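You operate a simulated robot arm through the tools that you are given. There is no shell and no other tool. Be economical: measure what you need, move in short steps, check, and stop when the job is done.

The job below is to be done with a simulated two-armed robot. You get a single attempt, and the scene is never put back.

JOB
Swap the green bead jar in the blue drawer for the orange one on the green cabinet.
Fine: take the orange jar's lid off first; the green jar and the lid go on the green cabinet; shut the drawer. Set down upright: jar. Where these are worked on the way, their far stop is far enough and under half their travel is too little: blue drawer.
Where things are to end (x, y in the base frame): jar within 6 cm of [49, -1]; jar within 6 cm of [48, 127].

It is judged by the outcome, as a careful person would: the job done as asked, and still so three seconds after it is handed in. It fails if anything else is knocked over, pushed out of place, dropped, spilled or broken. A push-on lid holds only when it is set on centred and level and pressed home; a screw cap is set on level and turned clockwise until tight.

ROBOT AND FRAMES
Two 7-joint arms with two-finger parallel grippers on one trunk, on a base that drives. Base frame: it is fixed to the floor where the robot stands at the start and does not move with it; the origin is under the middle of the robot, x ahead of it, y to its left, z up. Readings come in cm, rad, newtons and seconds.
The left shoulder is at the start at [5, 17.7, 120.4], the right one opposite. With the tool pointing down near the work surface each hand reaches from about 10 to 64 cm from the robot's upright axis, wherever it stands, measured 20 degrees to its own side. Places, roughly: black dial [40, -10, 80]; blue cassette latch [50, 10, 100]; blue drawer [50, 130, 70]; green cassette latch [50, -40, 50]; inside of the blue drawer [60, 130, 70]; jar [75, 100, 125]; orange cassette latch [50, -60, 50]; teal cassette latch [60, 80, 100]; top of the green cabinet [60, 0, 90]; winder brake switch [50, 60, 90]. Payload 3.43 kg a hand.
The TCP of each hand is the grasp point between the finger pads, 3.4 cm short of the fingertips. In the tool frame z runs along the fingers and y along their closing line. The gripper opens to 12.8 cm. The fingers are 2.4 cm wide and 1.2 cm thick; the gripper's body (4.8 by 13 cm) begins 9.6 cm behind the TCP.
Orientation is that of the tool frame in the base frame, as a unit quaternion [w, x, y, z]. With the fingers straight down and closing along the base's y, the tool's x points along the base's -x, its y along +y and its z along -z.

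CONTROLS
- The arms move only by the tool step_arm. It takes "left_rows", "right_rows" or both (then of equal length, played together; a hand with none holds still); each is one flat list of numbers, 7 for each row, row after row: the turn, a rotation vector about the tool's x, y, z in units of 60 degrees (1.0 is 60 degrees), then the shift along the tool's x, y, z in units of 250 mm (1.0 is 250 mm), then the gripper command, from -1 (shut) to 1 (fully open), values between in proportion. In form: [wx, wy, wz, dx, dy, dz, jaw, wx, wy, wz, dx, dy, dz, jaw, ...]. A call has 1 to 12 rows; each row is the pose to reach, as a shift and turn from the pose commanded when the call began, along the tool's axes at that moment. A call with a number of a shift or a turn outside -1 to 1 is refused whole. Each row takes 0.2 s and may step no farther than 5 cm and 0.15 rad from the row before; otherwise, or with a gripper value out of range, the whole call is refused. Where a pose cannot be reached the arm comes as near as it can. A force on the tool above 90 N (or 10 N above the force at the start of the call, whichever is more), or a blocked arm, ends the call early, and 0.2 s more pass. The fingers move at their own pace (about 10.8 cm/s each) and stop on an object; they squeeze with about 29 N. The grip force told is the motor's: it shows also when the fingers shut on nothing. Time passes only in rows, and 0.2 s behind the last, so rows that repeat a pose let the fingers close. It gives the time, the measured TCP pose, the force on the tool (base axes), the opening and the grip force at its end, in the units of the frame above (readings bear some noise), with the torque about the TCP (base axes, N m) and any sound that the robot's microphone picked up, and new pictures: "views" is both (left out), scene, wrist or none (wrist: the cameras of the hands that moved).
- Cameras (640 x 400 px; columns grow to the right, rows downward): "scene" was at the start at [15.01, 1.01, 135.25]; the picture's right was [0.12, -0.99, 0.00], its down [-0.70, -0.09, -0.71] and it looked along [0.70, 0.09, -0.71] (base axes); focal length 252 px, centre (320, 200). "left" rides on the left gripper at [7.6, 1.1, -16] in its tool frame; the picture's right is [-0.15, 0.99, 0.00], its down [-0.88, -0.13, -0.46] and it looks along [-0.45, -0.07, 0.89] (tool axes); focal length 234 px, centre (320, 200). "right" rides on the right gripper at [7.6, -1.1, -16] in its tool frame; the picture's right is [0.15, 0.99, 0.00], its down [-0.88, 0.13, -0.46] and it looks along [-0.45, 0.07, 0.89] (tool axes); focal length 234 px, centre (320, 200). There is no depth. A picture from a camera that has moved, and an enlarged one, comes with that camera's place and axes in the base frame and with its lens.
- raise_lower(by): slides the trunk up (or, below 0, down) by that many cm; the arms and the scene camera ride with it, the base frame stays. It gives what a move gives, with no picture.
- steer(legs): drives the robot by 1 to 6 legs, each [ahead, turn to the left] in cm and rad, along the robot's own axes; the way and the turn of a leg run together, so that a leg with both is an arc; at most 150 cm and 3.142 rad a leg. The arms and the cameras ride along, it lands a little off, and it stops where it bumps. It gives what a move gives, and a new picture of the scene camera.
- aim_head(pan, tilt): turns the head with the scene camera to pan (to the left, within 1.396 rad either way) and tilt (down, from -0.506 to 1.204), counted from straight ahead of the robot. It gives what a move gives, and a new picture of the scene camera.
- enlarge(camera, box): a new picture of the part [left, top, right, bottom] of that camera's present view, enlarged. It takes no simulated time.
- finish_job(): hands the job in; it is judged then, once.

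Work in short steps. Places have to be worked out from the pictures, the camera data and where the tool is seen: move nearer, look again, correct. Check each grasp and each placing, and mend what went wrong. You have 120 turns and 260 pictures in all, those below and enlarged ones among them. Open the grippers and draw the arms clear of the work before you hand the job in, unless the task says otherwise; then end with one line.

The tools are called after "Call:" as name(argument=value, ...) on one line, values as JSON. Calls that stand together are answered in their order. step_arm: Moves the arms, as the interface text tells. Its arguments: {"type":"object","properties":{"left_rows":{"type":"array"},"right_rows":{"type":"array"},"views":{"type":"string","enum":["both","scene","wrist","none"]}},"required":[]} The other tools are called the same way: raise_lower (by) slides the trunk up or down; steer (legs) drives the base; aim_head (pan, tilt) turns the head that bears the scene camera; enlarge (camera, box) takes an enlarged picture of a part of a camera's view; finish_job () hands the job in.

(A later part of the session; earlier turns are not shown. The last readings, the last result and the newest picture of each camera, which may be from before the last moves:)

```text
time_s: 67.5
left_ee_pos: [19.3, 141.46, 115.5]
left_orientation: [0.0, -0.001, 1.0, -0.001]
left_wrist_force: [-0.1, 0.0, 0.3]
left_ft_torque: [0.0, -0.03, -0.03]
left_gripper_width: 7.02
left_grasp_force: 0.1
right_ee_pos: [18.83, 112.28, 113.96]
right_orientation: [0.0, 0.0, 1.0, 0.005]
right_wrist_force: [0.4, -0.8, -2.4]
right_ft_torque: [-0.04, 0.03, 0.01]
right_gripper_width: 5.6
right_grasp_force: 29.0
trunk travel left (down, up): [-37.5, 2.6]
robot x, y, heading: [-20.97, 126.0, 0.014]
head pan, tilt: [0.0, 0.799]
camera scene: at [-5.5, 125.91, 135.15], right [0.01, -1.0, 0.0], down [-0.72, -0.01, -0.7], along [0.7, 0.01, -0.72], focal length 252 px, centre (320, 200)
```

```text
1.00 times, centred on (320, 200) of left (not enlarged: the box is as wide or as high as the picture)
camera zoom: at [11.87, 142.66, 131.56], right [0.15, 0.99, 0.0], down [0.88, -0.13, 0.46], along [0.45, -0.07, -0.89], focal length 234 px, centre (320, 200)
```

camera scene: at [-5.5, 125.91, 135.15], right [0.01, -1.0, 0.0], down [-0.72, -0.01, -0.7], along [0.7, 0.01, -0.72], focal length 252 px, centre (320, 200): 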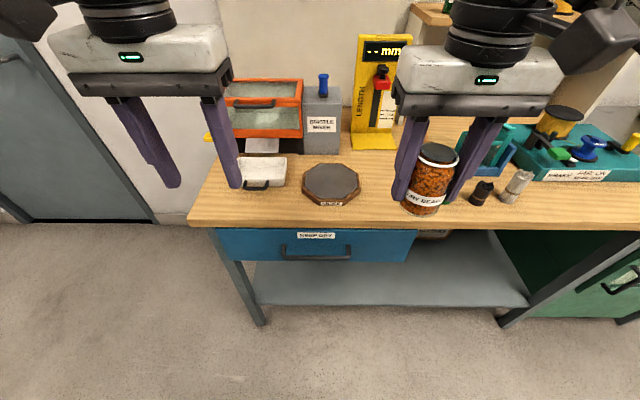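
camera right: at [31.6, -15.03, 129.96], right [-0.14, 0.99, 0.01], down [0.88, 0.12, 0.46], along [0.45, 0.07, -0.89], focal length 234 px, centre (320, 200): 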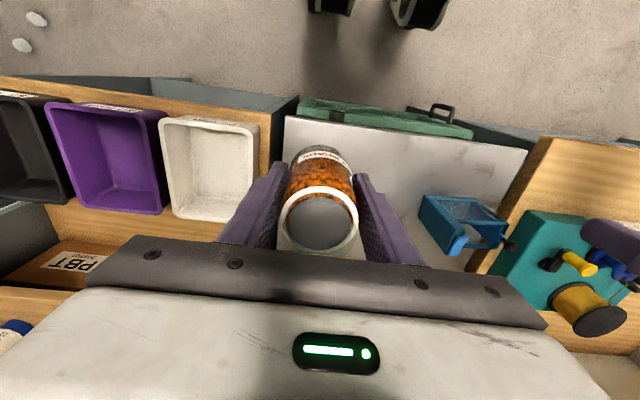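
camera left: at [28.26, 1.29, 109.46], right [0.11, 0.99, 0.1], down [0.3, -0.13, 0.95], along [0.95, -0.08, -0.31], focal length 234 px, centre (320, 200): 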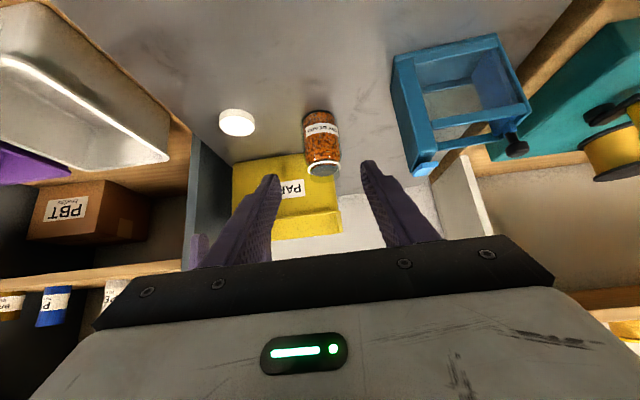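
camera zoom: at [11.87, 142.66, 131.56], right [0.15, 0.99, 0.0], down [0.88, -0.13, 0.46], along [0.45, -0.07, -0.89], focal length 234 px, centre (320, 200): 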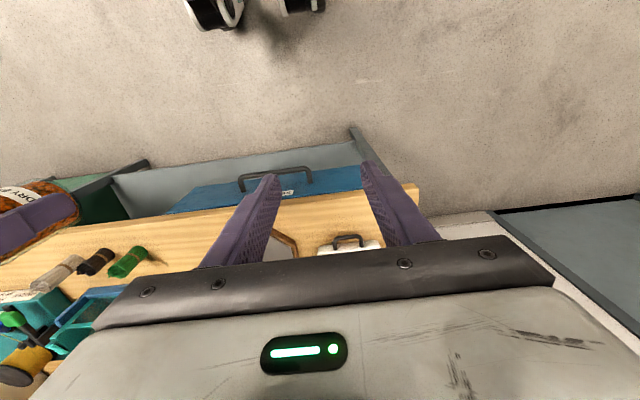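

The handle bar is at about [32, 127.4, 73.6], roughly 4 cm in front of the drawer face. I lower the trunk 20 cm so the left hand can reach it with horizontal fingers.

Call:
raise_lower(by=-20)

Call:
step_arm(left_rows=[0.079, -0.079, -0.079, -0.002, -0.047, 0.05, -0.2, 0.158, -0.158, -0.158, -0.005, -0.093, 0.1, -0.2, 0.237, -0.237, -0.237, -0.007, -0.14, 0.15, -0.2, 0.316, -0.316, -0.316, -0.009, -0.187, 0.2, -0.2, 0.395, -0.395, -0.395, -0.012, -0.233, 0.25, -0.2, 0.474, -0.474, -0.474, -0.014, -0.28, 0.3, -0.2, 0.553, -0.553, -0.553, -0.016, -0.327, 0.35, -0.2, 0.632, -0.632, -0.632, -0.019, -0.373, 0.4, -0.2, 0.711, -0.711, -0.711, -0.021, -0.42, 0.45, -0.2, 0.79, -0.79, -0.79, -0.023, -0.467, 0.5, -0.2, 0.869, -0.869, -0.869, -0.026, -0.513, 0.56, -0.2, 0.948, -0.948, -0.948, -0.028, -0.56, 0.62, -0.2], right_rows=[0, 0, 0, 0, -0.03, -0.02, -0.5, 0, 0, 0, 0, -0.06, -0.04, -0.5, 0, 0, 0, 0, -0.09, -0.06, -0.5, 0, 0, 0, 0, -0.12, -0.08, -0.5, 0, 0, 0, 0, -0.15, -0.1, -0.5, 0, 0, 0, 0, -0.18, -0.12, -0.5, 0, 0, 0, 0, -0.21, -0.14, -0.5, 0, 0, 0, 0, -0.24, -0.16, -0.5, 0, 0, 0, 0, -0.27, -0.18, -0.5, 0, 0, 0, 0, -0.29, -0.2, -0.5, 0, 0, 0, 0, -0.31, -0.22, -0.5, 0, 0, 0, 0, -0.32, -0.24, -0.5], views="both")

```text
time_s: 69.7
left_ee_pos: [19.4, 141.45, 95.57]
left_orientation: [0.0, -0.001, 1.0, -0.003]
left_wrist_force: [-0.2, 0.4, 1.1]
left_ft_torque: [0.01, 0.0, 0.0]
left_gripper_width: 7.05
left_grasp_force: 0.0
right_ee_pos: [18.86, 112.43, 94.04]
right_orientation: [0.001, -0.001, 1.0, 0.004]
right_wrist_force: [-0.1, 0.7, -1.4]
right_ft_torque: [0.0, 0.02, -0.01]
right_gripper_width: 5.62
right_grasp_force: 28.9
trunk travel left (down, up): [-17.5, 22.6]
robot x, y, heading: [-20.67, 125.7, 0.01]
head pan, tilt: [0.0, 0.799]
```

```text
time_s: 72.3
left_ee_pos: [20.2, 127.32, 80.15]
left_orientation: [0.438, -0.439, 0.65, -0.44]
left_wrist_force: [0.3, -0.8, 0.7]
left_ft_torque: [0.0, 0.02, 0.01]
left_gripper_width: 5.12
left_grasp_force: 0.1
left hand out of reach, approached as far as the arm can: row 7, 8, 9, 10
right_ee_pos: [18.83, 104.19, 99.92]
right_orientation: [0.001, 0.0, 1.0, 0.005]
right_wrist_force: [0.2, -0.2, -2.1]
right_ft_torque: [0.02, 0.02, 0.02]
right_gripper_width: 5.63
right_grasp_force: 28.8
trunk travel left (down, up): [-17.5, 22.6]
robot x, y, heading: [-20.52, 125.8, 0.007]
head pan, tilt: [0.0, 0.799]
camera scene: at [-5.52, 125.89, 115.16], right [0.01, -1.0, 0.0], down [-0.72, -0.01, -0.7], along [0.7, 0.01, -0.72], focal length 252 px, centre (320, 200)
camera right: at [11.25, 103.01, 115.91], right [-0.15, 0.99, 0.01], down [0.88, 0.13, 0.46], along [0.45, 0.07, -0.89], focal length 234 px, centre (320, 200)
camera left: at [3.03, 123.41, 81.39], right [-0.15, 0.37, -0.92], down [-0.21, 0.9, 0.39], along [0.97, 0.25, -0.06], focal length 234 px, centre (320, 200)
```

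scene: 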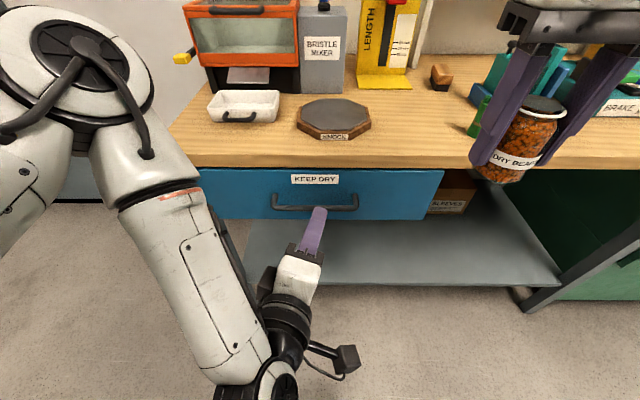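
right: 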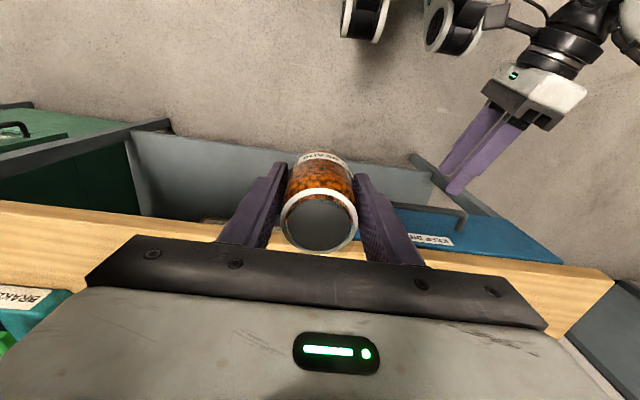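
left: 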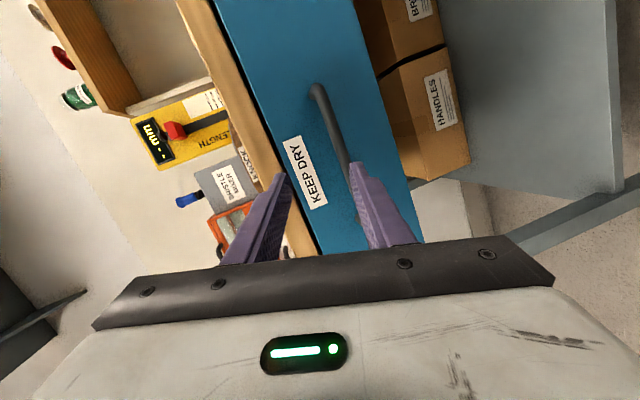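

The hand is nearly horizontal with its fingers closing vertically. I finish the turn and bring the TCP to [26.5, 127.4, 74.2], just in front of the bar.

Call:
step_arm(left_rows=[0.052, -0.052, -0.052, -0.004, 0.046, 0.074, -0.2, 0.104, -0.104, -0.104, -0.009, 0.092, 0.148, -0.2, 0.156, -0.156, -0.156, -0.013, 0.138, 0.222, -0.2, 0.207, -0.207, -0.207, -0.018, 0.183, 0.296, -0.2], views="both")

```text
time_s: 73.3
left_ee_pos: [26.34, 126.87, 74.6]
left_orientation: [-0.499, 0.504, -0.498, 0.499]
left_wrist_force: [-0.7, -0.4, 0.1]
left_ft_torque: [0.01, -0.02, 0.0]
left_gripper_width: 5.14
left_grasp_force: 0.1
left hand out of reach, approached as far as the arm can: row 4
right_ee_pos: [18.81, 104.34, 99.91]
right_orientation: [0.0, 0.0, 1.0, 0.004]
right_wrist_force: [-0.5, -0.2, -1.3]
right_ft_torque: [-0.03, -0.03, 0.0]
right_gripper_width: 5.61
right_grasp_force: 29.3
trunk travel left (down, up): [-17.5, 22.6]
robot x, y, heading: [-20.91, 125.83, 0.016]
head pan, tilt: [0.0, 0.799]
camera scene: at [-5.5, 125.92, 115.16], right [0.01, -1.0, 0.0], down [-0.72, -0.01, -0.7], along [0.7, 0.01, -0.72], focal length 252 px, centre (320, 200)
camera left: at [10.47, 119.35, 73.59], right [0.0, 0.14, -0.99], down [-0.46, 0.88, 0.13], along [0.89, 0.46, 0.06], focal length 234 px, centre (320, 200)
```

scene: 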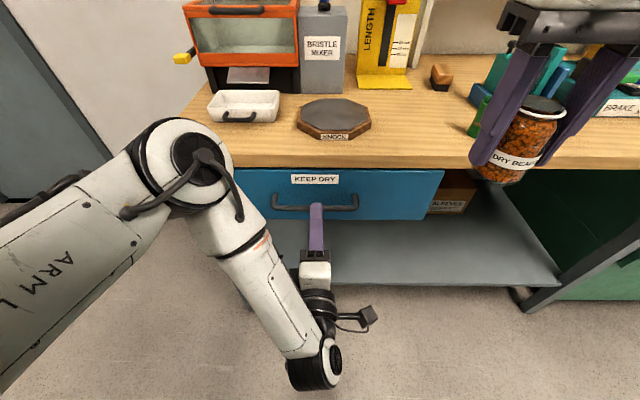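
left: 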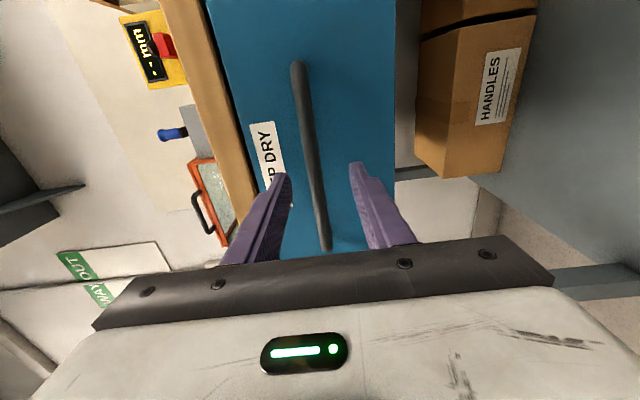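

The bar sits between the fingers, slightly above the centre. I advance 4.7 cm and then close on it.

Call:
step_arm(left_rows=[0, 0, 0, 0, -0.02, 0.09, -0.2, 0, 0, 0, 0, -0.02, 0.185, -0.2, 0, 0, 0, 0, -0.02, 0.185, -0.2], views="both")

```text
time_s: 74.1
left_ee_pos: [30.7, 126.41, 75.61]
left_orientation: [-0.5, 0.502, -0.498, 0.5]
left_wrist_force: [-0.5, -0.9, -0.4]
left_ft_torque: [-0.01, 0.01, -0.01]
left_gripper_width: 5.1
left_grasp_force: 0.1
left hand out of reach, approached as far as the arm can: row 2, 3
right_ee_pos: [18.79, 104.29, 99.94]
right_orientation: [0.0, 0.0, 1.0, 0.004]
right_wrist_force: [0.7, -0.8, -1.9]
right_ft_torque: [0.02, 0.01, -0.01]
right_gripper_width: 5.62
right_grasp_force: 29.2
trunk travel left (down, up): [-17.5, 22.6]
robot x, y, heading: [-20.79, 125.58, 0.008]
head pan, tilt: [0.0, 0.799]
camera scene: at [-5.51, 125.92, 115.15], right [0.01, -1.0, 0.0], down [-0.72, -0.01, -0.7], along [0.7, 0.01, -0.72], focal length 252 px, centre (320, 200)
camera left: at [14.86, 118.88, 74.64], right [0.0, 0.14, -0.99], down [-0.46, 0.88, 0.13], along [0.89, 0.46, 0.06], focal length 234 px, centre (320, 200)
```

scene: 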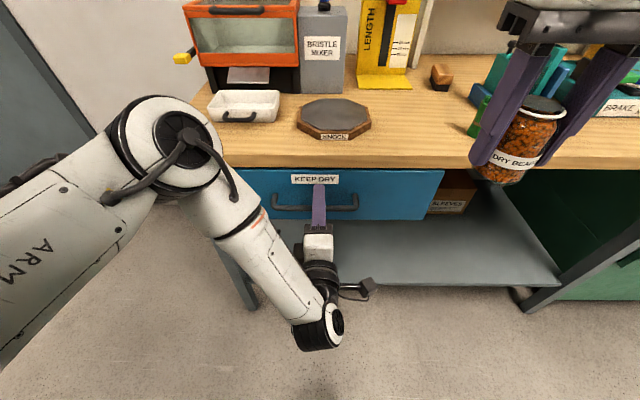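
left: 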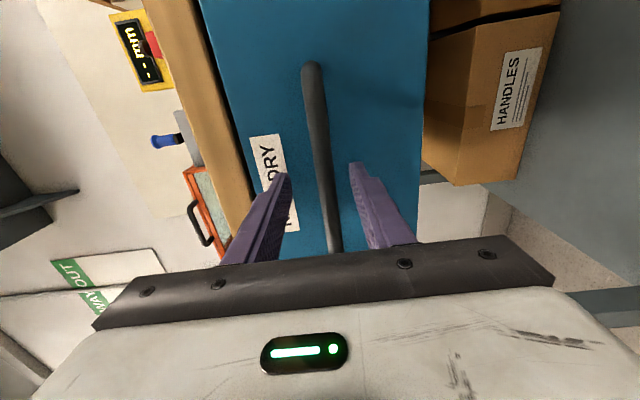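

The bar lies inside the finger span at x≈32. I close on it.

Call:
step_arm(left_rows=[0, 0, 0, 0, 0, 0, -1, 0, 0, 0, 0, 0, 0, -1, 0, 0, 0, 0, 0, 0, -1], views="wrist")

```text
time_s: 74.9
left_ee_pos: [30.65, 126.42, 75.01]
left_orientation: [-0.496, 0.505, -0.503, 0.495]
left_wrist_force: [-1.2, -0.1, -29.9]
left_ft_torque: [0.2, 0.06, 0.34]
left_gripper_width: 1.38
left_grasp_force: 44.9
right_ee_pos: [19.07, 104.32, 99.8]
right_orientation: [-0.001, -0.001, 1.0, 0.004]
right_wrist_force: [0.2, -0.1, -2.2]
right_ft_torque: [0.03, 0.01, -0.01]
right_gripper_width: 5.63
right_grasp_force: 29.2
trunk travel left (down, up): [-17.5, 22.6]
robot x, y, heading: [-20.23, 125.59, 0.009]
head pan, tilt: [0.0, 0.799]
camera left: at [14.78, 118.92, 74.3], right [-0.02, 0.14, -0.99], down [-0.46, 0.88, 0.14], along [0.89, 0.45, 0.05], focal length 234 px, centre (320, 200)
```

left: 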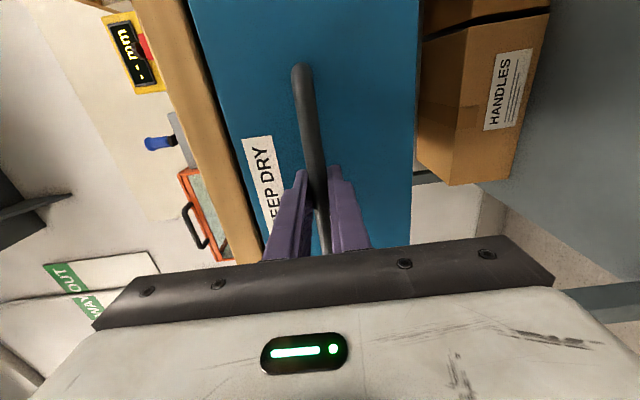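

The bar is gripped at 1.38 cm. I pull the drawer open by driving back 20 cm.

Call:
steer(legs=[[-20, 0]])

```text
time_s: 76.5
left_ee_pos: [11.06, 126.45, 75.09]
left_orientation: [-0.497, 0.506, -0.502, 0.495]
left_wrist_force: [0.6, 15.7, -31.0]
left_ft_torque: [0.15, 0.13, -0.71]
left_gripper_width: 1.37
left_grasp_force: 44.8
right_ee_pos: [-0.71, 104.21, 99.79]
right_orientation: [-0.001, 0.0, 1.0, 0.004]
right_wrist_force: [0.5, -0.1, -2.0]
right_ft_torque: [0.0, -0.01, 0.01]
right_gripper_width: 5.62
right_grasp_force: 29.0
trunk travel left (down, up): [-17.5, 22.6]
robot x, y, heading: [-40.15, 125.53, 0.01]
head pan, tilt: [0.0, 0.799]
camera scene: at [-24.97, 125.82, 115.1], right [0.01, -1.0, 0.0], down [-0.72, -0.01, -0.69], along [0.69, 0.01, -0.72], focal length 252 px, centre (320, 200)
```

scene: 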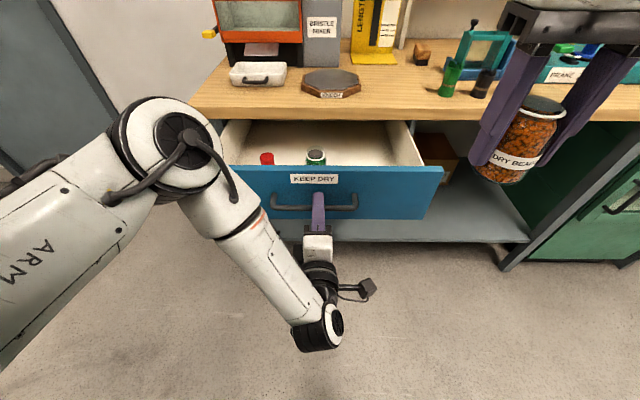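

The drawer is open about 20 cm, with a green jar in the middle and something red beside it. I pull a bit further, watching the force.

Call:
steer(legs=[[-7, 0]])

```text
time_s: 77.5
left_ee_pos: [3.99, 126.48, 74.99]
left_orientation: [-0.497, 0.508, -0.502, 0.493]
left_wrist_force: [-1.0, 8.4, -13.6]
left_ft_torque: [0.03, 0.04, -0.59]
left_gripper_width: 1.38
left_grasp_force: 45.1
right_ee_pos: [-7.79, 104.11, 99.85]
right_orientation: [0.0, 0.0, 1.0, 0.003]
right_wrist_force: [-0.2, -0.1, -1.8]
right_ft_torque: [0.01, -0.01, -0.04]
right_gripper_width: 5.61
right_grasp_force: 29.0
trunk travel left (down, up): [-17.5, 22.6]
robot x, y, heading: [-47.26, 125.47, 0.009]
head pan, tilt: [0.0, 0.799]
camera scene: at [-32.12, 125.72, 115.13], right [0.01, -1.0, 0.0], down [-0.72, -0.01, -0.7], along [0.7, 0.01, -0.72], focal length 252 px, centre (320, 200)
```

scene: 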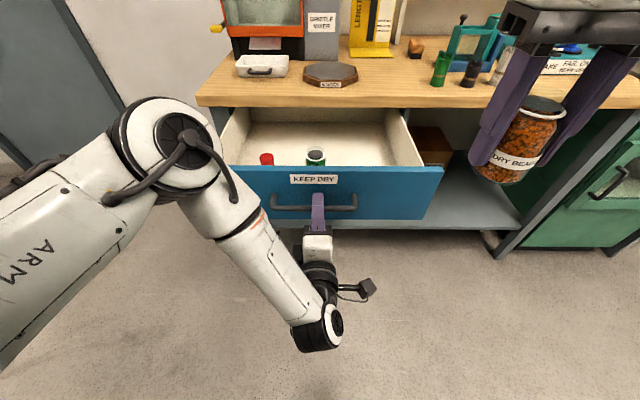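

Low force still. I pull 5 cm more to be safely past half travel.

Call:
steer(legs=[[-5, 0]])

```text
time_s: 78.4
left_ee_pos: [-0.97, 126.36, 74.95]
left_orientation: [-0.499, 0.508, -0.502, 0.492]
left_wrist_force: [-0.3, 6.7, -5.4]
left_ft_torque: [-0.08, 0.02, -0.41]
left_gripper_width: 1.35
left_grasp_force: 45.2
right_ee_pos: [-12.85, 104.02, 99.92]
right_orientation: [-0.001, 0.0, 1.0, 0.004]
right_wrist_force: [-0.7, -0.6, -1.7]
right_ft_torque: [-0.02, 0.04, -0.01]
right_gripper_width: 5.62
right_grasp_force: 28.6
trunk travel left (down, up): [-17.5, 22.6]
robot x, y, heading: [-52.23, 125.34, 0.008]
head pan, tilt: [0.0, 0.799]
camera scene: at [-37.14, 125.66, 115.14], right [0.01, -1.0, 0.0], down [-0.72, -0.01, -0.7], along [0.7, 0.01, -0.72], focal length 252 px, centre (320, 200)
```

scene: 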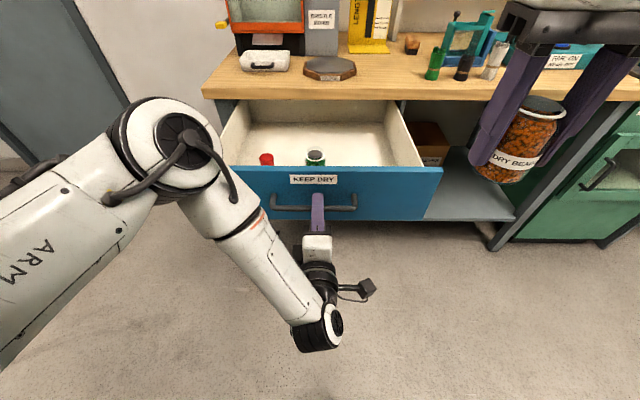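

The drawer is open about 32 cm. I release the handle and back the left hand off.

Call:
step_arm(left_rows=[0, 0, 0, 0, 0, 0, -0.4, 0, 0, 0, 0, 0, 0, -0.4, 0, 0, 0, 0, 0, -0.1, -0.4, 0, 0, 0, 0, 0, -0.25, -0.4, 0, 0, 0, 0, 0, -0.4, -0.4], views="scene")

```text
time_s: 79.6
left_ee_pos: [-6.57, 127.76, 75.26]
left_orientation: [-0.506, 0.522, -0.495, 0.476]
left_wrist_force: [0.0, 0.1, -0.3]
left_ft_torque: [0.0, 0.01, 0.01]
left_gripper_width: 3.84
left_grasp_force: 0.1
left hand out of reach, approached as far as the arm can: row 4, 5
right_ee_pos: [-12.79, 104.09, 99.91]
right_orientation: [0.0, 0.0, 1.0, 0.004]
right_wrist_force: [0.0, 0.4, -1.7]
right_ft_torque: [0.0, 0.0, -0.05]
right_gripper_width: 5.61
right_grasp_force: 28.7
trunk travel left (down, up): [-17.5, 22.6]
robot x, y, heading: [-51.97, 125.47, 0.007]
head pan, tilt: [0.0, 0.799]
camera scene: at [-37.17, 125.61, 115.15], right [0.01, -1.0, 0.0], down [-0.72, -0.01, -0.7], along [0.7, 0.01, -0.72], focal length 252 px, centre (320, 200)
```

scene: 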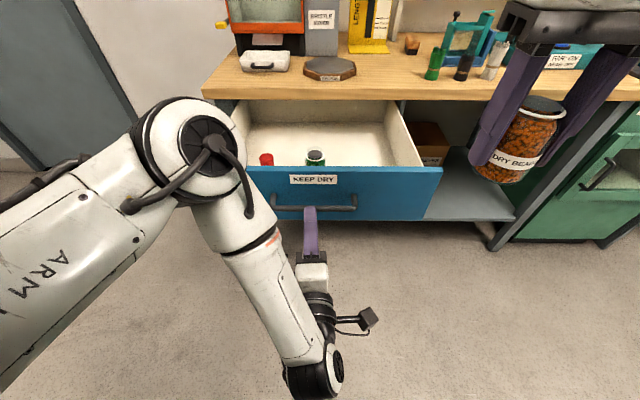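

Clear of the bar. I raise the left hand while turning it back to point down.

Call:
step_arm(left_rows=[-0.079, 0.079, 0.079, -0.047, -0.083, 0, 0, -0.158, 0.158, 0.158, -0.093, -0.167, 0, 0, -0.237, 0.237, 0.237, -0.14, -0.25, 0, 0, -0.316, 0.316, 0.316, -0.187, -0.333, 0, 0, -0.395, 0.395, 0.395, -0.233, -0.417, 0, 0, -0.474, 0.474, 0.474, -0.28, -0.5, 0, 0, -0.553, 0.553, 0.553, -0.327, -0.583, 0, 0, -0.632, 0.632, 0.632, -0.373, -0.667, 0, 0, -0.711, 0.711, 0.711, -0.42, -0.75, 0, 0, -0.79, 0.79, 0.79, -0.467, -0.833, 0, 0, -0.869, 0.869, 0.869, -0.513, -0.917, 0, 0, -0.948, 0.948, 0.948, -0.56, -1, 0, 0], views="scene")

```text
time_s: 82.2
left_ee_pos: [-7.01, 139.92, 100.79]
left_orientation: [0.097, -0.113, 0.983, -0.105]
left_wrist_force: [0.5, 0.8, -0.7]
left_ft_torque: [0.04, 0.0, 0.0]
left_gripper_width: 6.41
left_grasp_force: 0.0
right_ee_pos: [-12.75, 104.0, 99.86]
right_orientation: [0.001, 0.0, 1.0, 0.004]
right_wrist_force: [0.8, 0.4, -1.9]
right_ft_torque: [0.04, -0.01, -0.04]
right_gripper_width: 5.64
right_grasp_force: 29.3
trunk travel left (down, up): [-17.5, 22.6]
robot x, y, heading: [-52.25, 125.62, 0.01]
head pan, tilt: [0.0, 0.799]
camera scene: at [-37.16, 125.61, 115.15], right [0.01, -1.0, 0.0], down [-0.72, -0.01, -0.7], along [0.7, 0.01, -0.72], focal length 252 px, centre (320, 200)
```

scene: 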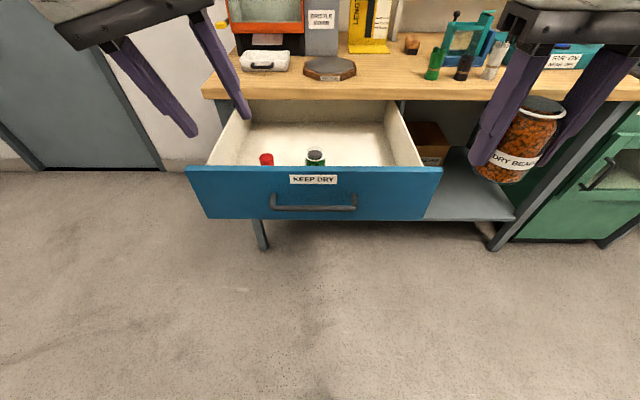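

I square up the left hand, then drive 13 cm forward so both hands can reach over the drawer.

Call:
step_arm(left_rows=[-0.067, 0.062, 0.072, 0, 0, 0, 0.3, -0.133, 0.123, 0.144, 0, 0, 0, 0.3, -0.2, 0.185, 0.216, 0, 0, -0.1, 0.3], views="none")

Call:
steer(legs=[[13, 0]])

Call:
aim_head(pan=0.0, tilt=0.95)

```text
time_s: 83.0
left_ee_pos: [-7.56, 140.23, 103.17]
left_orientation: [0.001, -0.001, 1.0, 0.0]
left_wrist_force: [-0.7, 0.2, 0.0]
left_ft_torque: [0.0, -0.02, 0.01]
left_gripper_width: 8.35
left_grasp_force: 0.0
right_ee_pos: [-12.85, 103.98, 99.84]
right_orientation: [0.0, 0.001, 1.0, 0.005]
right_wrist_force: [0.0, 0.8, -1.8]
right_ft_torque: [0.03, 0.02, 0.02]
right_gripper_width: 5.64
right_grasp_force: 29.0
trunk travel left (down, up): [-17.5, 22.6]
robot x, y, heading: [-51.96, 125.32, 0.011]
head pan, tilt: [0.0, 0.799]
```

```text
time_s: 84.3
left_ee_pos: [5.4, 140.39, 103.24]
left_orientation: [0.003, -0.001, 1.0, -0.001]
left_wrist_force: [-0.8, 0.5, -0.2]
left_ft_torque: [-0.02, 0.01, 0.02]
left_gripper_width: 8.3
left_grasp_force: 0.0
right_ee_pos: [0.11, 104.09, 99.93]
right_orientation: [-0.001, 0.001, 1.0, 0.004]
right_wrist_force: [-0.5, -0.1, -1.9]
right_ft_torque: [0.02, 0.02, 0.01]
right_gripper_width: 5.61
right_grasp_force: 29.0
trunk travel left (down, up): [-17.5, 22.6]
robot x, y, heading: [-39.34, 125.66, 0.006]
head pan, tilt: [0.0, 0.799]
camera scene: at [-24.24, 125.71, 115.14], right [0.01, -1.0, 0.0], down [-0.72, -0.01, -0.7], along [0.7, 0.01, -0.72], focal length 252 px, centre (320, 200)
```

scene: 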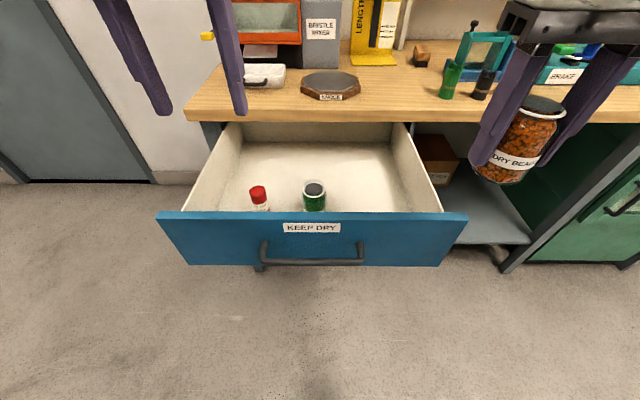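

```text
time_s: 85.0
left_ee_pos: [5.28, 140.25, 103.22]
left_orientation: [0.003, 0.0, 1.0, -0.001]
left_wrist_force: [0.5, -0.4, 0.3]
left_ft_torque: [0.03, 0.0, 0.01]
left_gripper_width: 8.32
left_grasp_force: 0.0
right_ee_pos: [-0.06, 104.03, 99.95]
right_orientation: [0.001, 0.0, 1.0, 0.004]
right_wrist_force: [-0.1, 0.7, -1.3]
right_ft_torque: [0.0, -0.02, 0.02]
right_gripper_width: 5.62
right_grasp_force: 29.5
trunk travel left (down, up): [-17.5, 22.6]
robot x, y, heading: [-39.24, 125.39, 0.008]
head pan, tilt: [0.0, 0.949]
camera scene: at [-25.07, 125.7, 114.0], right [0.01, -1.0, 0.0], down [-0.81, -0.01, -0.58], along [0.58, 0.0, -0.81], focal length 252 px, centre (320, 200)
```

scene: 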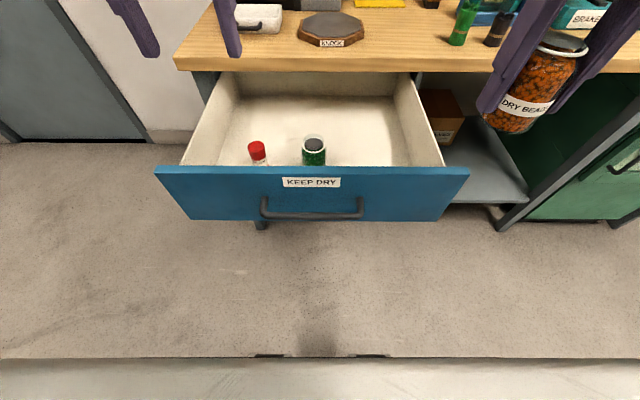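

The green jar is open too, standing at about [18, 127]. I bring the left hand above it.

Call:
step_arm(left_rows=[0, 0, 0, -0.1, -0.106, 0.04, 0.3, 0, 0, 0, -0.2, -0.212, 0.08, 0.3, 0, 0, 0, -0.3, -0.318, 0.12, 0.3, 0, 0, 0, -0.4, -0.424, 0.16, 0.3, 0, 0, 0, -0.508, -0.53, 0.2, 0.3], views="both")

```text
time_s: 86.2
left_ee_pos: [17.95, 127.06, 98.18]
left_orientation: [0.004, 0.0, 1.0, 0.0]
left_wrist_force: [-0.6, -0.5, -0.1]
left_ft_torque: [0.03, 0.04, 0.02]
left_gripper_width: 8.34
left_grasp_force: 0.1
right_ee_pos: [-0.02, 103.92, 99.92]
right_orientation: [0.0, 0.002, 1.0, 0.005]
right_wrist_force: [-0.3, 0.8, -1.9]
right_ft_torque: [-0.02, 0.02, 0.02]
right_gripper_width: 5.62
right_grasp_force: 28.6
trunk travel left (down, up): [-17.5, 22.6]
robot x, y, heading: [-39.26, 125.48, 0.009]
head pan, tilt: [0.0, 0.949]
camera scene: at [-25.08, 125.61, 114.0], right [0.01, -1.0, 0.0], down [-0.81, -0.01, -0.58], along [0.58, 0.0, -0.81], focal length 252 px, centre (320, 200)
camera left: at [10.37, 128.23, 114.31], right [0.15, 0.99, 0.0], down [0.88, -0.13, 0.46], along [0.46, -0.07, -0.89], focal length 234 px, centre (320, 200)
```

scene: 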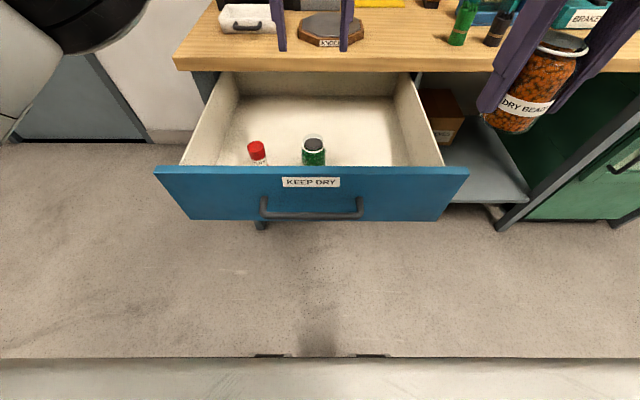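
left: 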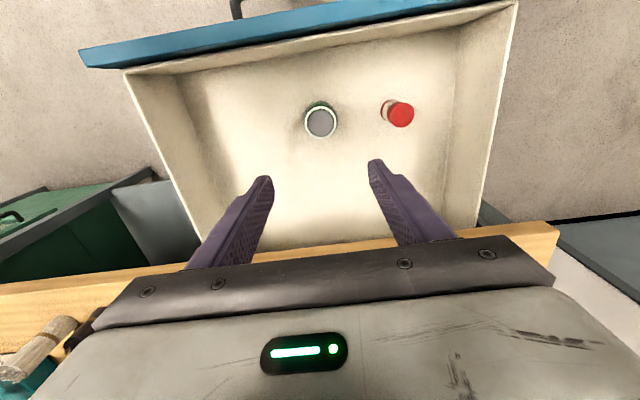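

I triangulate the green jar's rim at about [16.4, 127.2, 77], which matches the stated target. I lower partway and check.

Call:
step_arm(left_rows=[0, 0, 0, 0.06, 0.004, 0.15, 0.3, 0, 0, 0, 0.06, 0.004, 0.3, 0.3, 0, 0, 0, 0.06, 0.004, 0.45, 0.3, 0, 0, 0, 0.06, 0.004, 0.6, 0.3, 0, 0, 0, 0.06, 0.004, 0.72, 0.3], views="wrist")

```text
time_s: 87.4
left_ee_pos: [16.71, 127.33, 80.28]
left_orientation: [0.003, -0.001, 1.0, -0.001]
left_wrist_force: [-0.4, 0.9, -0.2]
left_ft_torque: [0.0, 0.03, -0.02]
left_gripper_width: 8.31
left_grasp_force: 0.1
right_ee_pos: [0.05, 104.0, 99.87]
right_orientation: [0.0, 0.0, 1.0, 0.004]
right_wrist_force: [0.8, -0.7, -1.9]
right_ft_torque: [-0.01, 0.02, -0.01]
right_gripper_width: 5.6
right_grasp_force: 29.3
trunk travel left (down, up): [-17.5, 22.6]
robot x, y, heading: [-39.44, 125.85, 0.007]
head pan, tilt: [0.0, 0.949]
camera left: at [9.07, 128.44, 96.31], right [0.14, 0.99, 0.0], down [0.88, -0.13, 0.46], along [0.46, -0.07, -0.89], focal length 234 px, centre (320, 200)
```

left: 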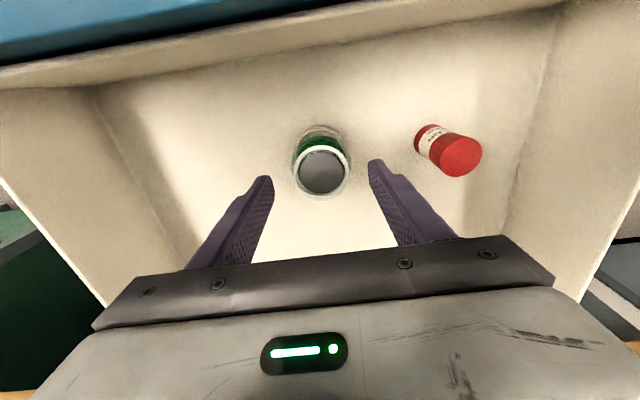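

Aligned with the rim at [16.5, 127.4, 76.5]. I lower to TCP z≈73 and grip.

Call:
step_arm(left_rows=[0, 0, 0, 0.008, 0.002, 0.1, 0.3, 0, 0, 0, 0.008, 0.002, 0.2, 0.3, 0, 0, 0, 0.008, 0.002, 0.288, 0.3, 0, 0, 0, 0.008, 0.002, 0.288, 0.3, 0, 0, 0, 0.008, 0.002, 0.288, -0.5, 0, 0, 0, 0.008, 0.002, 0.288, -0.5, 0, 0, 0, 0.008, 0.002, 0.288, -0.5], views="wrist")

```text
time_s: 89.0
left_ee_pos: [16.64, 127.29, 73.06]
left_orientation: [0.003, -0.001, 1.0, -0.001]
left_wrist_force: [-0.6, 0.7, 0.3]
left_ft_torque: [0.01, 0.01, -0.01]
left_gripper_width: 5.71
left_grasp_force: 29.0
right_ee_pos: [0.13, 104.06, 99.84]
right_orientation: [-0.001, 0.001, 1.0, 0.004]
right_wrist_force: [-0.2, -1.0, -1.1]
right_ft_torque: [-0.02, 0.04, -0.02]
right_gripper_width: 5.64
right_grasp_force: 29.2
trunk travel left (down, up): [-17.5, 22.6]
robot x, y, heading: [-39.12, 125.62, 0.005]
head pan, tilt: [0.0, 0.949]
camera left: at [8.94, 128.4, 89.11], right [0.14, 0.99, 0.0], down [0.88, -0.13, 0.46], along [0.46, -0.07, -0.89], focal length 234 px, centre (320, 200)
```

left: 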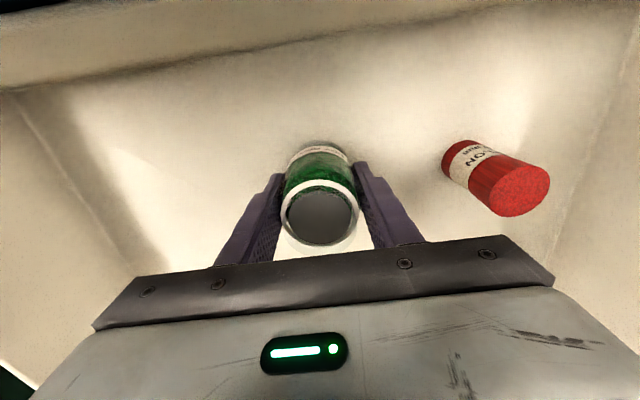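

The green jar is held. I lift it straight out gently and carry it to the left side.

Call:
step_arm(left_rows=[0, 0, 0, 0, 0, -0.07, -0.5, 0, 0, 0, 0, 0, -0.2, -0.5, 0, 0, 0, 0, 0, -0.35, -0.5, 0, 0, 0, 0, 0, -0.5, -0.5, 0, 0, 0, 0, 0, -0.66, -0.5, 0, 0, 0, 0, 0.04, -0.82, -0.5, 0, 0, 0, 0.06, 0.14, -0.94, -0.5, 0, 0, 0, 0.14, 0.28, -0.98, -0.5, 0, 0, 0, 0.22, 0.42, -0.98, -0.5, 0, 0, 0, 0.3, 0.56, -0.98, -0.5, 0, 0, 0, 0.36, 0.68, -0.98, -0.5, 0, 0, 0, 0.4, 0.74, -0.98, -0.5], views="scene")

```text
time_s: 91.6
left_ee_pos: [6.19, 145.64, 97.57]
left_orientation: [0.004, -0.002, 1.0, -0.001]
left_wrist_force: [-0.6, -0.1, -1.8]
left_ft_torque: [0.03, 0.01, -0.03]
left_gripper_width: 5.71
left_grasp_force: 28.9
right_ee_pos: [0.01, 104.07, 99.88]
right_orientation: [0.0, 0.001, 1.0, 0.004]
right_wrist_force: [0.5, -0.1, -0.6]
right_ft_torque: [-0.01, -0.02, 0.0]
right_gripper_width: 5.61
right_grasp_force: 29.1
trunk travel left (down, up): [-17.5, 22.6]
robot x, y, heading: [-39.02, 125.11, 0.009]
head pan, tilt: [0.0, 0.949]
camera scene: at [-25.07, 125.72, 114.0], right [0.01, -1.0, 0.0], down [-0.81, -0.01, -0.58], along [0.58, 0.0, -0.81], focal length 252 px, centre (320, 200)
```

scene: 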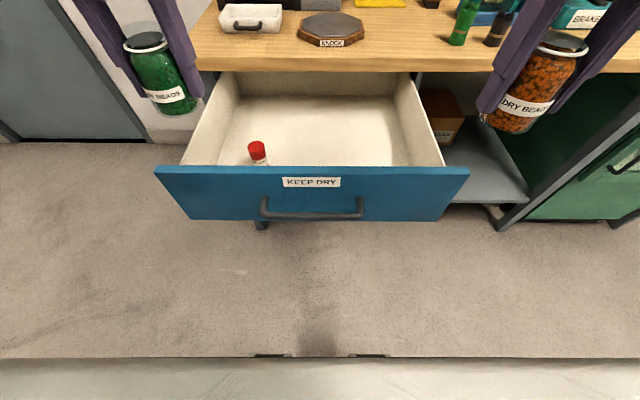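

The green jar is out. I bring the orange jar over the vacated spot.

Call:
step_arm(right_rows=[0, 0, 0, -0.04, 0.05, 0, -0.5, 0, 0, 0, -0.11, 0.15, 0, -0.5, 0, 0, 0, -0.2, 0.27, 0, -0.5, 0, 0, 0, -0.29, 0.4, 0, -0.5, 0, 0, 0, -0.38, 0.53, 0, -0.5, 0, 0, 0, -0.47, 0.66, 0, -0.5, 0, 0, 0, -0.56, 0.78, 0, -0.5, 0, 0, 0, -0.63, 0.88, 0, -0.5, 0, 0, 0, -0.66, 0.92, 0, -0.5, 0, 0, 0, -0.66, 0.92, 0.06, -0.5, 0, 0, 0, -0.66, 0.92, 0.16, -0.5, 0, 0, 0, -0.66, 0.92, 0.28, -0.5], views="both")

```text
time_s: 94.2
left_ee_pos: [6.37, 145.69, 97.68]
left_orientation: [0.003, -0.001, 1.0, -0.001]
left_wrist_force: [-0.4, -0.6, -1.4]
left_ft_torque: [-0.03, 0.05, 0.01]
left_gripper_width: 5.72
left_grasp_force: 29.0
right_ee_pos: [16.68, 127.2, 93.08]
right_orientation: [-0.001, 0.002, 1.0, 0.005]
right_wrist_force: [0.3, -0.5, -1.1]
right_ft_torque: [-0.01, 0.01, -0.01]
right_gripper_width: 5.64
right_grasp_force: 28.7
trunk travel left (down, up): [-17.5, 22.6]
robot x, y, heading: [-39.08, 125.32, 0.01]
head pan, tilt: [0.0, 0.949]
camera scene: at [-25.04, 125.7, 114.0], right [0.01, -1.0, 0.0], down [-0.81, -0.01, -0.58], along [0.58, 0.0, -0.81], focal length 252 px, centre (320, 200)
camera right: at [9.07, 125.89, 108.99], right [-0.14, 0.99, 0.01], down [0.88, 0.12, 0.46], along [0.45, 0.07, -0.89], focal length 234 px, centre (320, 200)
```

scene: 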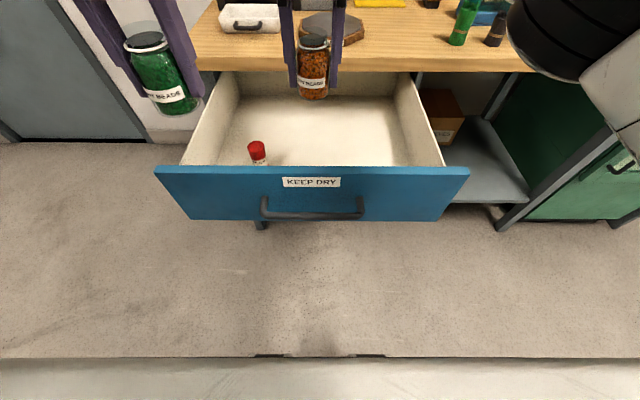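
right: 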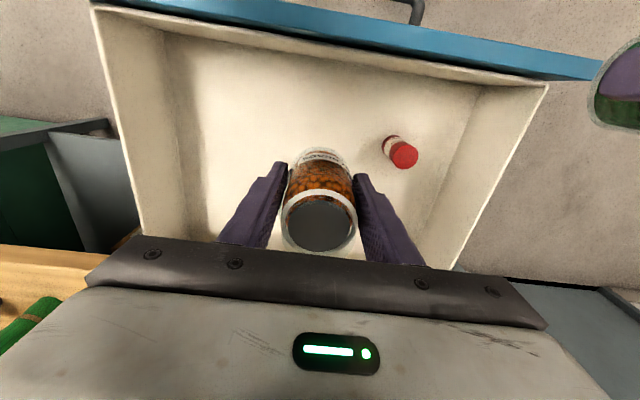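

Well placed. I lower to just above the drawer floor.

Call:
step_arm(right_rows=[0, 0, 0, 0, 0, 0.1, -0.5, 0, 0, 0, 0, 0, 0.25, -0.5, 0, 0, 0, 0, 0, 0.4, -0.5, 0, 0, 0, 0, 0, 0.54, -0.5, 0, 0, 0, 0, 0, 0.67, -0.5, 0, 0, 0, 0, 0, 0.74, -0.5, 0, 0, 0, 0, 0, 0.776, -0.5], views="none")

Call:
step_arm(right_rows=[0, 0, 0, 0, 0, 0.01, -0.5, 0, 0, 0, 0, 0, 0.02, -0.5, 0, 0, 0, 0, 0, 0.03, -0.5], views="none")

```text
time_s: 95.8
left_ee_pos: [6.49, 145.71, 97.57]
left_orientation: [0.003, 0.0, 1.0, -0.001]
left_wrist_force: [0.1, -0.1, -2.6]
left_ft_torque: [0.0, -0.01, 0.01]
left_gripper_width: 5.69
left_grasp_force: 29.7
right_ee_pos: [16.73, 127.21, 73.63]
right_orientation: [0.0, 0.001, 1.0, 0.003]
right_wrist_force: [0.3, 0.1, -1.6]
right_ft_torque: [-0.03, 0.04, 0.0]
right_gripper_width: 5.62
right_grasp_force: 28.6
trunk travel left (down, up): [-17.5, 22.6]
robot x, y, heading: [-39.36, 125.6, 0.005]
head pan, tilt: [0.0, 0.949]
```

```text
time_s: 96.6
left_ee_pos: [6.4, 145.65, 97.54]
left_orientation: [0.003, -0.001, 1.0, -0.002]
left_wrist_force: [0.4, 0.6, -1.8]
left_ft_torque: [0.01, 0.01, -0.03]
left_gripper_width: 5.71
left_grasp_force: 28.4
right_ee_pos: [16.67, 127.23, 72.96]
right_orientation: [0.001, 0.001, 1.0, 0.004]
right_wrist_force: [0.0, 0.5, 0.6]
right_ft_torque: [-0.07, -0.03, -0.02]
right_gripper_width: 5.6
right_grasp_force: 28.8
trunk travel left (down, up): [-17.5, 22.6]
robot x, y, heading: [-39.2, 125.73, 0.002]
head pan, tilt: [0.0, 0.949]
```

Contact is just starting. I go 3 mm more to confirm it.

Call:
step_arm(right_rows=[0, 0, 0, 0, 0, 0.006, -0.5, 0, 0, 0, 0, 0, 0.014, -0.5], views="wrist")

```text
time_s: 97.2
left_ee_pos: [6.22, 145.72, 97.75]
left_orientation: [0.004, -0.001, 1.0, -0.002]
left_wrist_force: [-0.2, 0.5, -2.2]
left_ft_torque: [0.02, 0.02, 0.0]
left_gripper_width: 5.71
left_grasp_force: 29.4
right_ee_pos: [16.63, 127.31, 72.95]
right_orientation: [0.003, 0.002, 1.0, 0.005]
right_wrist_force: [-1.4, -2.7, 19.6]
right_ft_torque: [-0.65, 0.05, 0.0]
right_gripper_width: 5.6
right_grasp_force: 29.2
trunk travel left (down, up): [-17.5, 22.6]
robot x, y, heading: [-39.2, 125.54, 0.01]
head pan, tilt: [0.0, 0.949]
camera right: at [8.95, 125.98, 88.89], right [-0.14, 0.99, 0.01], down [0.88, 0.12, 0.46], along [0.46, 0.07, -0.89], focal length 234 px, centre (320, 200)
```

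right: 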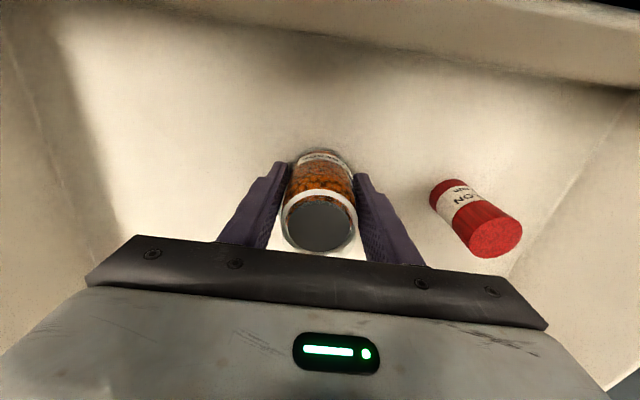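

The jar rests on the drawer floor. I relieve the pressure, open and rise.

Call:
step_arm(right_rows=[0, 0, 0, 0, 0, -0.01, -0.5, 0, 0, 0, 0, 0, -0.01, -0.05, 0, 0, 0, 0, 0, -0.01, 0.2, 0, 0, 0, 0, 0, -0.01, 0.2, 0, 0, 0, 0, 0, -0.12, 0.2, 0, 0, 0, 0, 0, -0.28, 0.2, 0, 0, 0, 0, 0, -0.46, 0.2, 0, 0, 0, 0, 0, -0.64, 0.2, 0, 0, 0, 0, 0, -0.82, 0.2, 0, 0, 0, 0, 0, -0.98, 0.2], views="both")

```text
time_s: 99.4
left_ee_pos: [6.3, 145.8, 97.58]
left_orientation: [0.003, -0.001, 1.0, -0.001]
left_wrist_force: [1.0, -1.2, -1.7]
left_ft_torque: [0.0, 0.0, 0.01]
left_gripper_width: 5.71
left_grasp_force: 29.1
right_ee_pos: [16.57, 127.12, 97.15]
right_orientation: [0.0, -0.001, 1.0, 0.003]
right_wrist_force: [0.5, -0.1, 1.0]
right_ft_torque: [-0.01, -0.02, 0.0]
right_gripper_width: 7.7
right_grasp_force: 0.2
trunk travel left (down, up): [-17.5, 22.6]
robot x, y, heading: [-39.15, 125.6, 0.01]
head pan, tilt: [0.0, 0.949]
camera scene: at [-25.1, 125.73, 114.0], right [0.01, -1.0, 0.0], down [-0.81, -0.01, -0.58], along [0.58, 0.0, -0.81], focal length 252 px, centre (320, 200)
camera right: at [9.01, 125.89, 113.24], right [-0.15, 0.99, 0.01], down [0.88, 0.13, 0.46], along [0.45, 0.07, -0.89], focal length 234 px, centre (320, 200)
```

scene: 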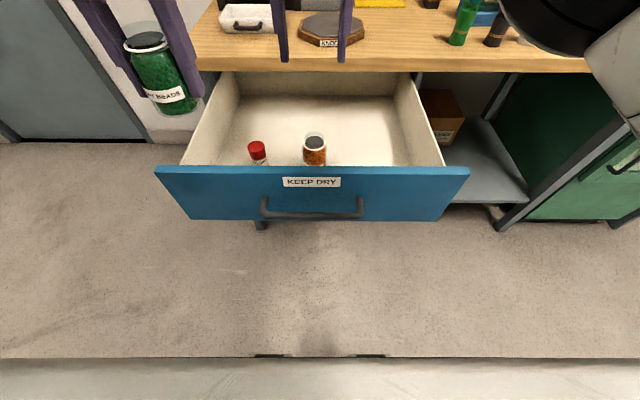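
right: 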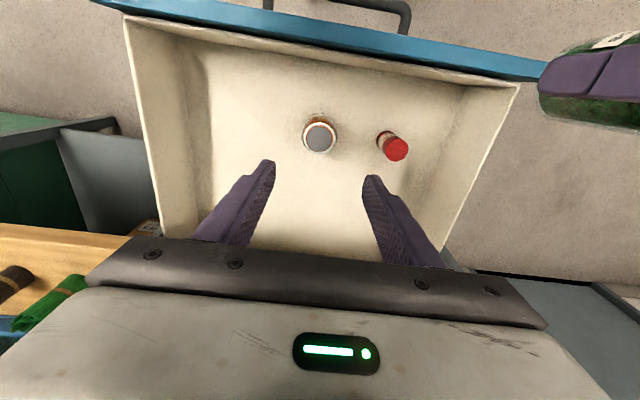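

The orange jar stands where the green one was. For shutting, I close the right hand and bring it down in front of the handle bar, while the left raises and draws back the green jar.

Call:
step_arm(right_rows=[0, 0, 0, 0.13, 0, 0, -1, 0, 0, 0, 0.27, 0, 0, -1, 0, 0, 0, 0.41, 0, 0, -1, 0, 0, 0, 0.55, 0, 0, -1, 0, 0, 0, 0.68, 0, 0, -1, 0, 0, 0, 0.804, 0, 0, -1, 0, 0, 0, 0.804, 0, 0.14, -1, 0, 0, 0, 0.804, 0, 0.28, -1, 0, 0, 0, 0.804, 0, 0.42, -1, 0, 0, 0, 0.804, 0, 0.56, -1, 0, 0, 0, 0.804, 0, 0.7, -1, 0, 0, 0, 0.804, 0, 0.846, -1], left_rows=[0, 0, 0, 0.02, 0, -0.02, -0.5, 0, 0, 0, 0.05, 0, -0.06, -0.5, 0, 0, 0, 0.09, 0, -0.1, -0.5, 0, 0, 0, 0.13, 0, -0.15, -0.5, 0, 0, 0, 0.17, 0, -0.2, -0.5, 0, 0, 0, 0.21, 0, -0.25, -0.5, 0, 0, 0, 0.25, 0, -0.3, -0.5, 0, 0, 0, 0.29, 0, -0.35, -0.5, 0, 0, 0, 0.33, 0, -0.4, -0.5, 0, 0, 0, 0.36, 0, -0.44, -0.5, 0, 0, 0, 0.39, 0, -0.47, -0.5, 0, 0, 0, 0.4, 0, -0.48, -0.5], views="both")

```text
time_s: 102.0
left_ee_pos: [-3.6, 145.71, 109.49]
left_orientation: [0.002, -0.001, 1.0, -0.001]
left_wrist_force: [0.6, -0.9, -1.2]
left_ft_torque: [0.02, 0.03, 0.0]
left_gripper_width: 5.72
left_grasp_force: 28.7
right_ee_pos: [-3.63, 127.28, 75.89]
right_orientation: [-0.001, 0.001, 1.0, 0.006]
right_wrist_force: [-0.3, -0.4, -0.4]
right_ft_torque: [-0.02, 0.01, 0.01]
right_gripper_width: 0.0
right_grasp_force: 29.5
trunk travel left (down, up): [-17.5, 22.6]
robot x, y, heading: [-39.35, 125.55, 0.01]
head pan, tilt: [0.0, 0.949]
camera scene: at [-25.07, 125.71, 114.0], right [0.01, -1.0, 0.0], down [-0.81, -0.01, -0.58], along [0.58, 0.0, -0.81], focal length 252 px, centre (320, 200)
camera right: at [-11.12, 126.05, 91.94], right [-0.14, 0.99, 0.01], down [0.88, 0.12, 0.46], along [0.45, 0.07, -0.89], focal length 234 px, centre (320, 200)
camera left: at [-11.29, 146.93, 125.49], right [0.14, 0.99, 0.0], down [0.88, -0.13, 0.46], along [0.46, -0.07, -0.89], focal length 234 px, centre (320, 200)
```

scene: 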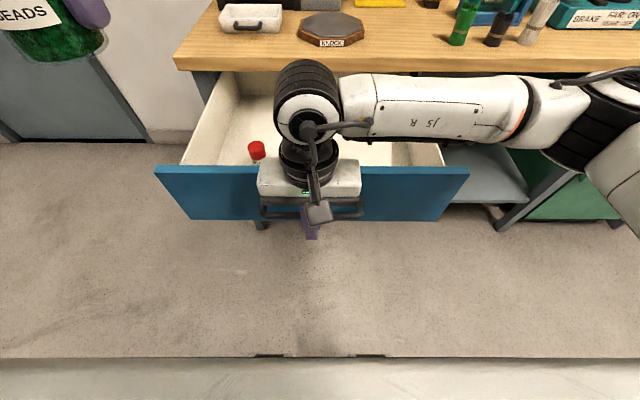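
right: 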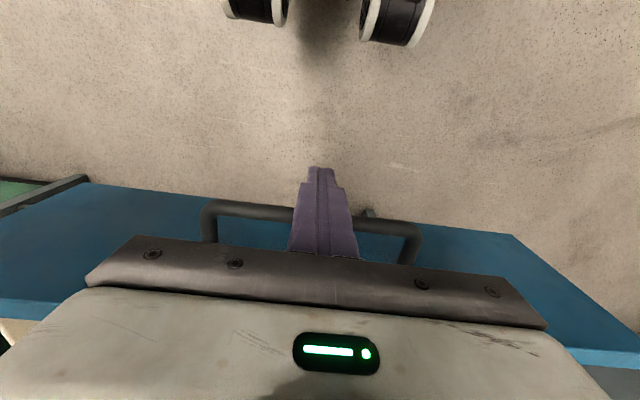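
left: 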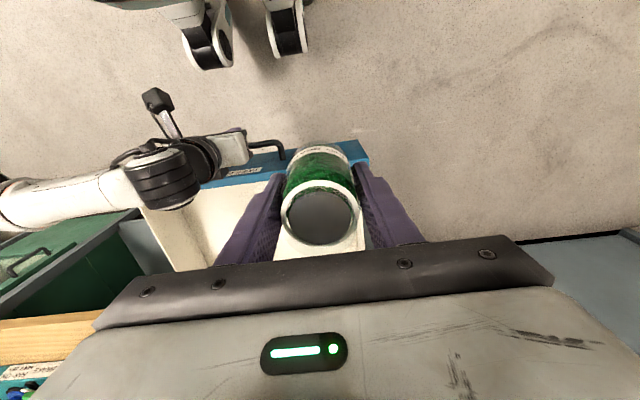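

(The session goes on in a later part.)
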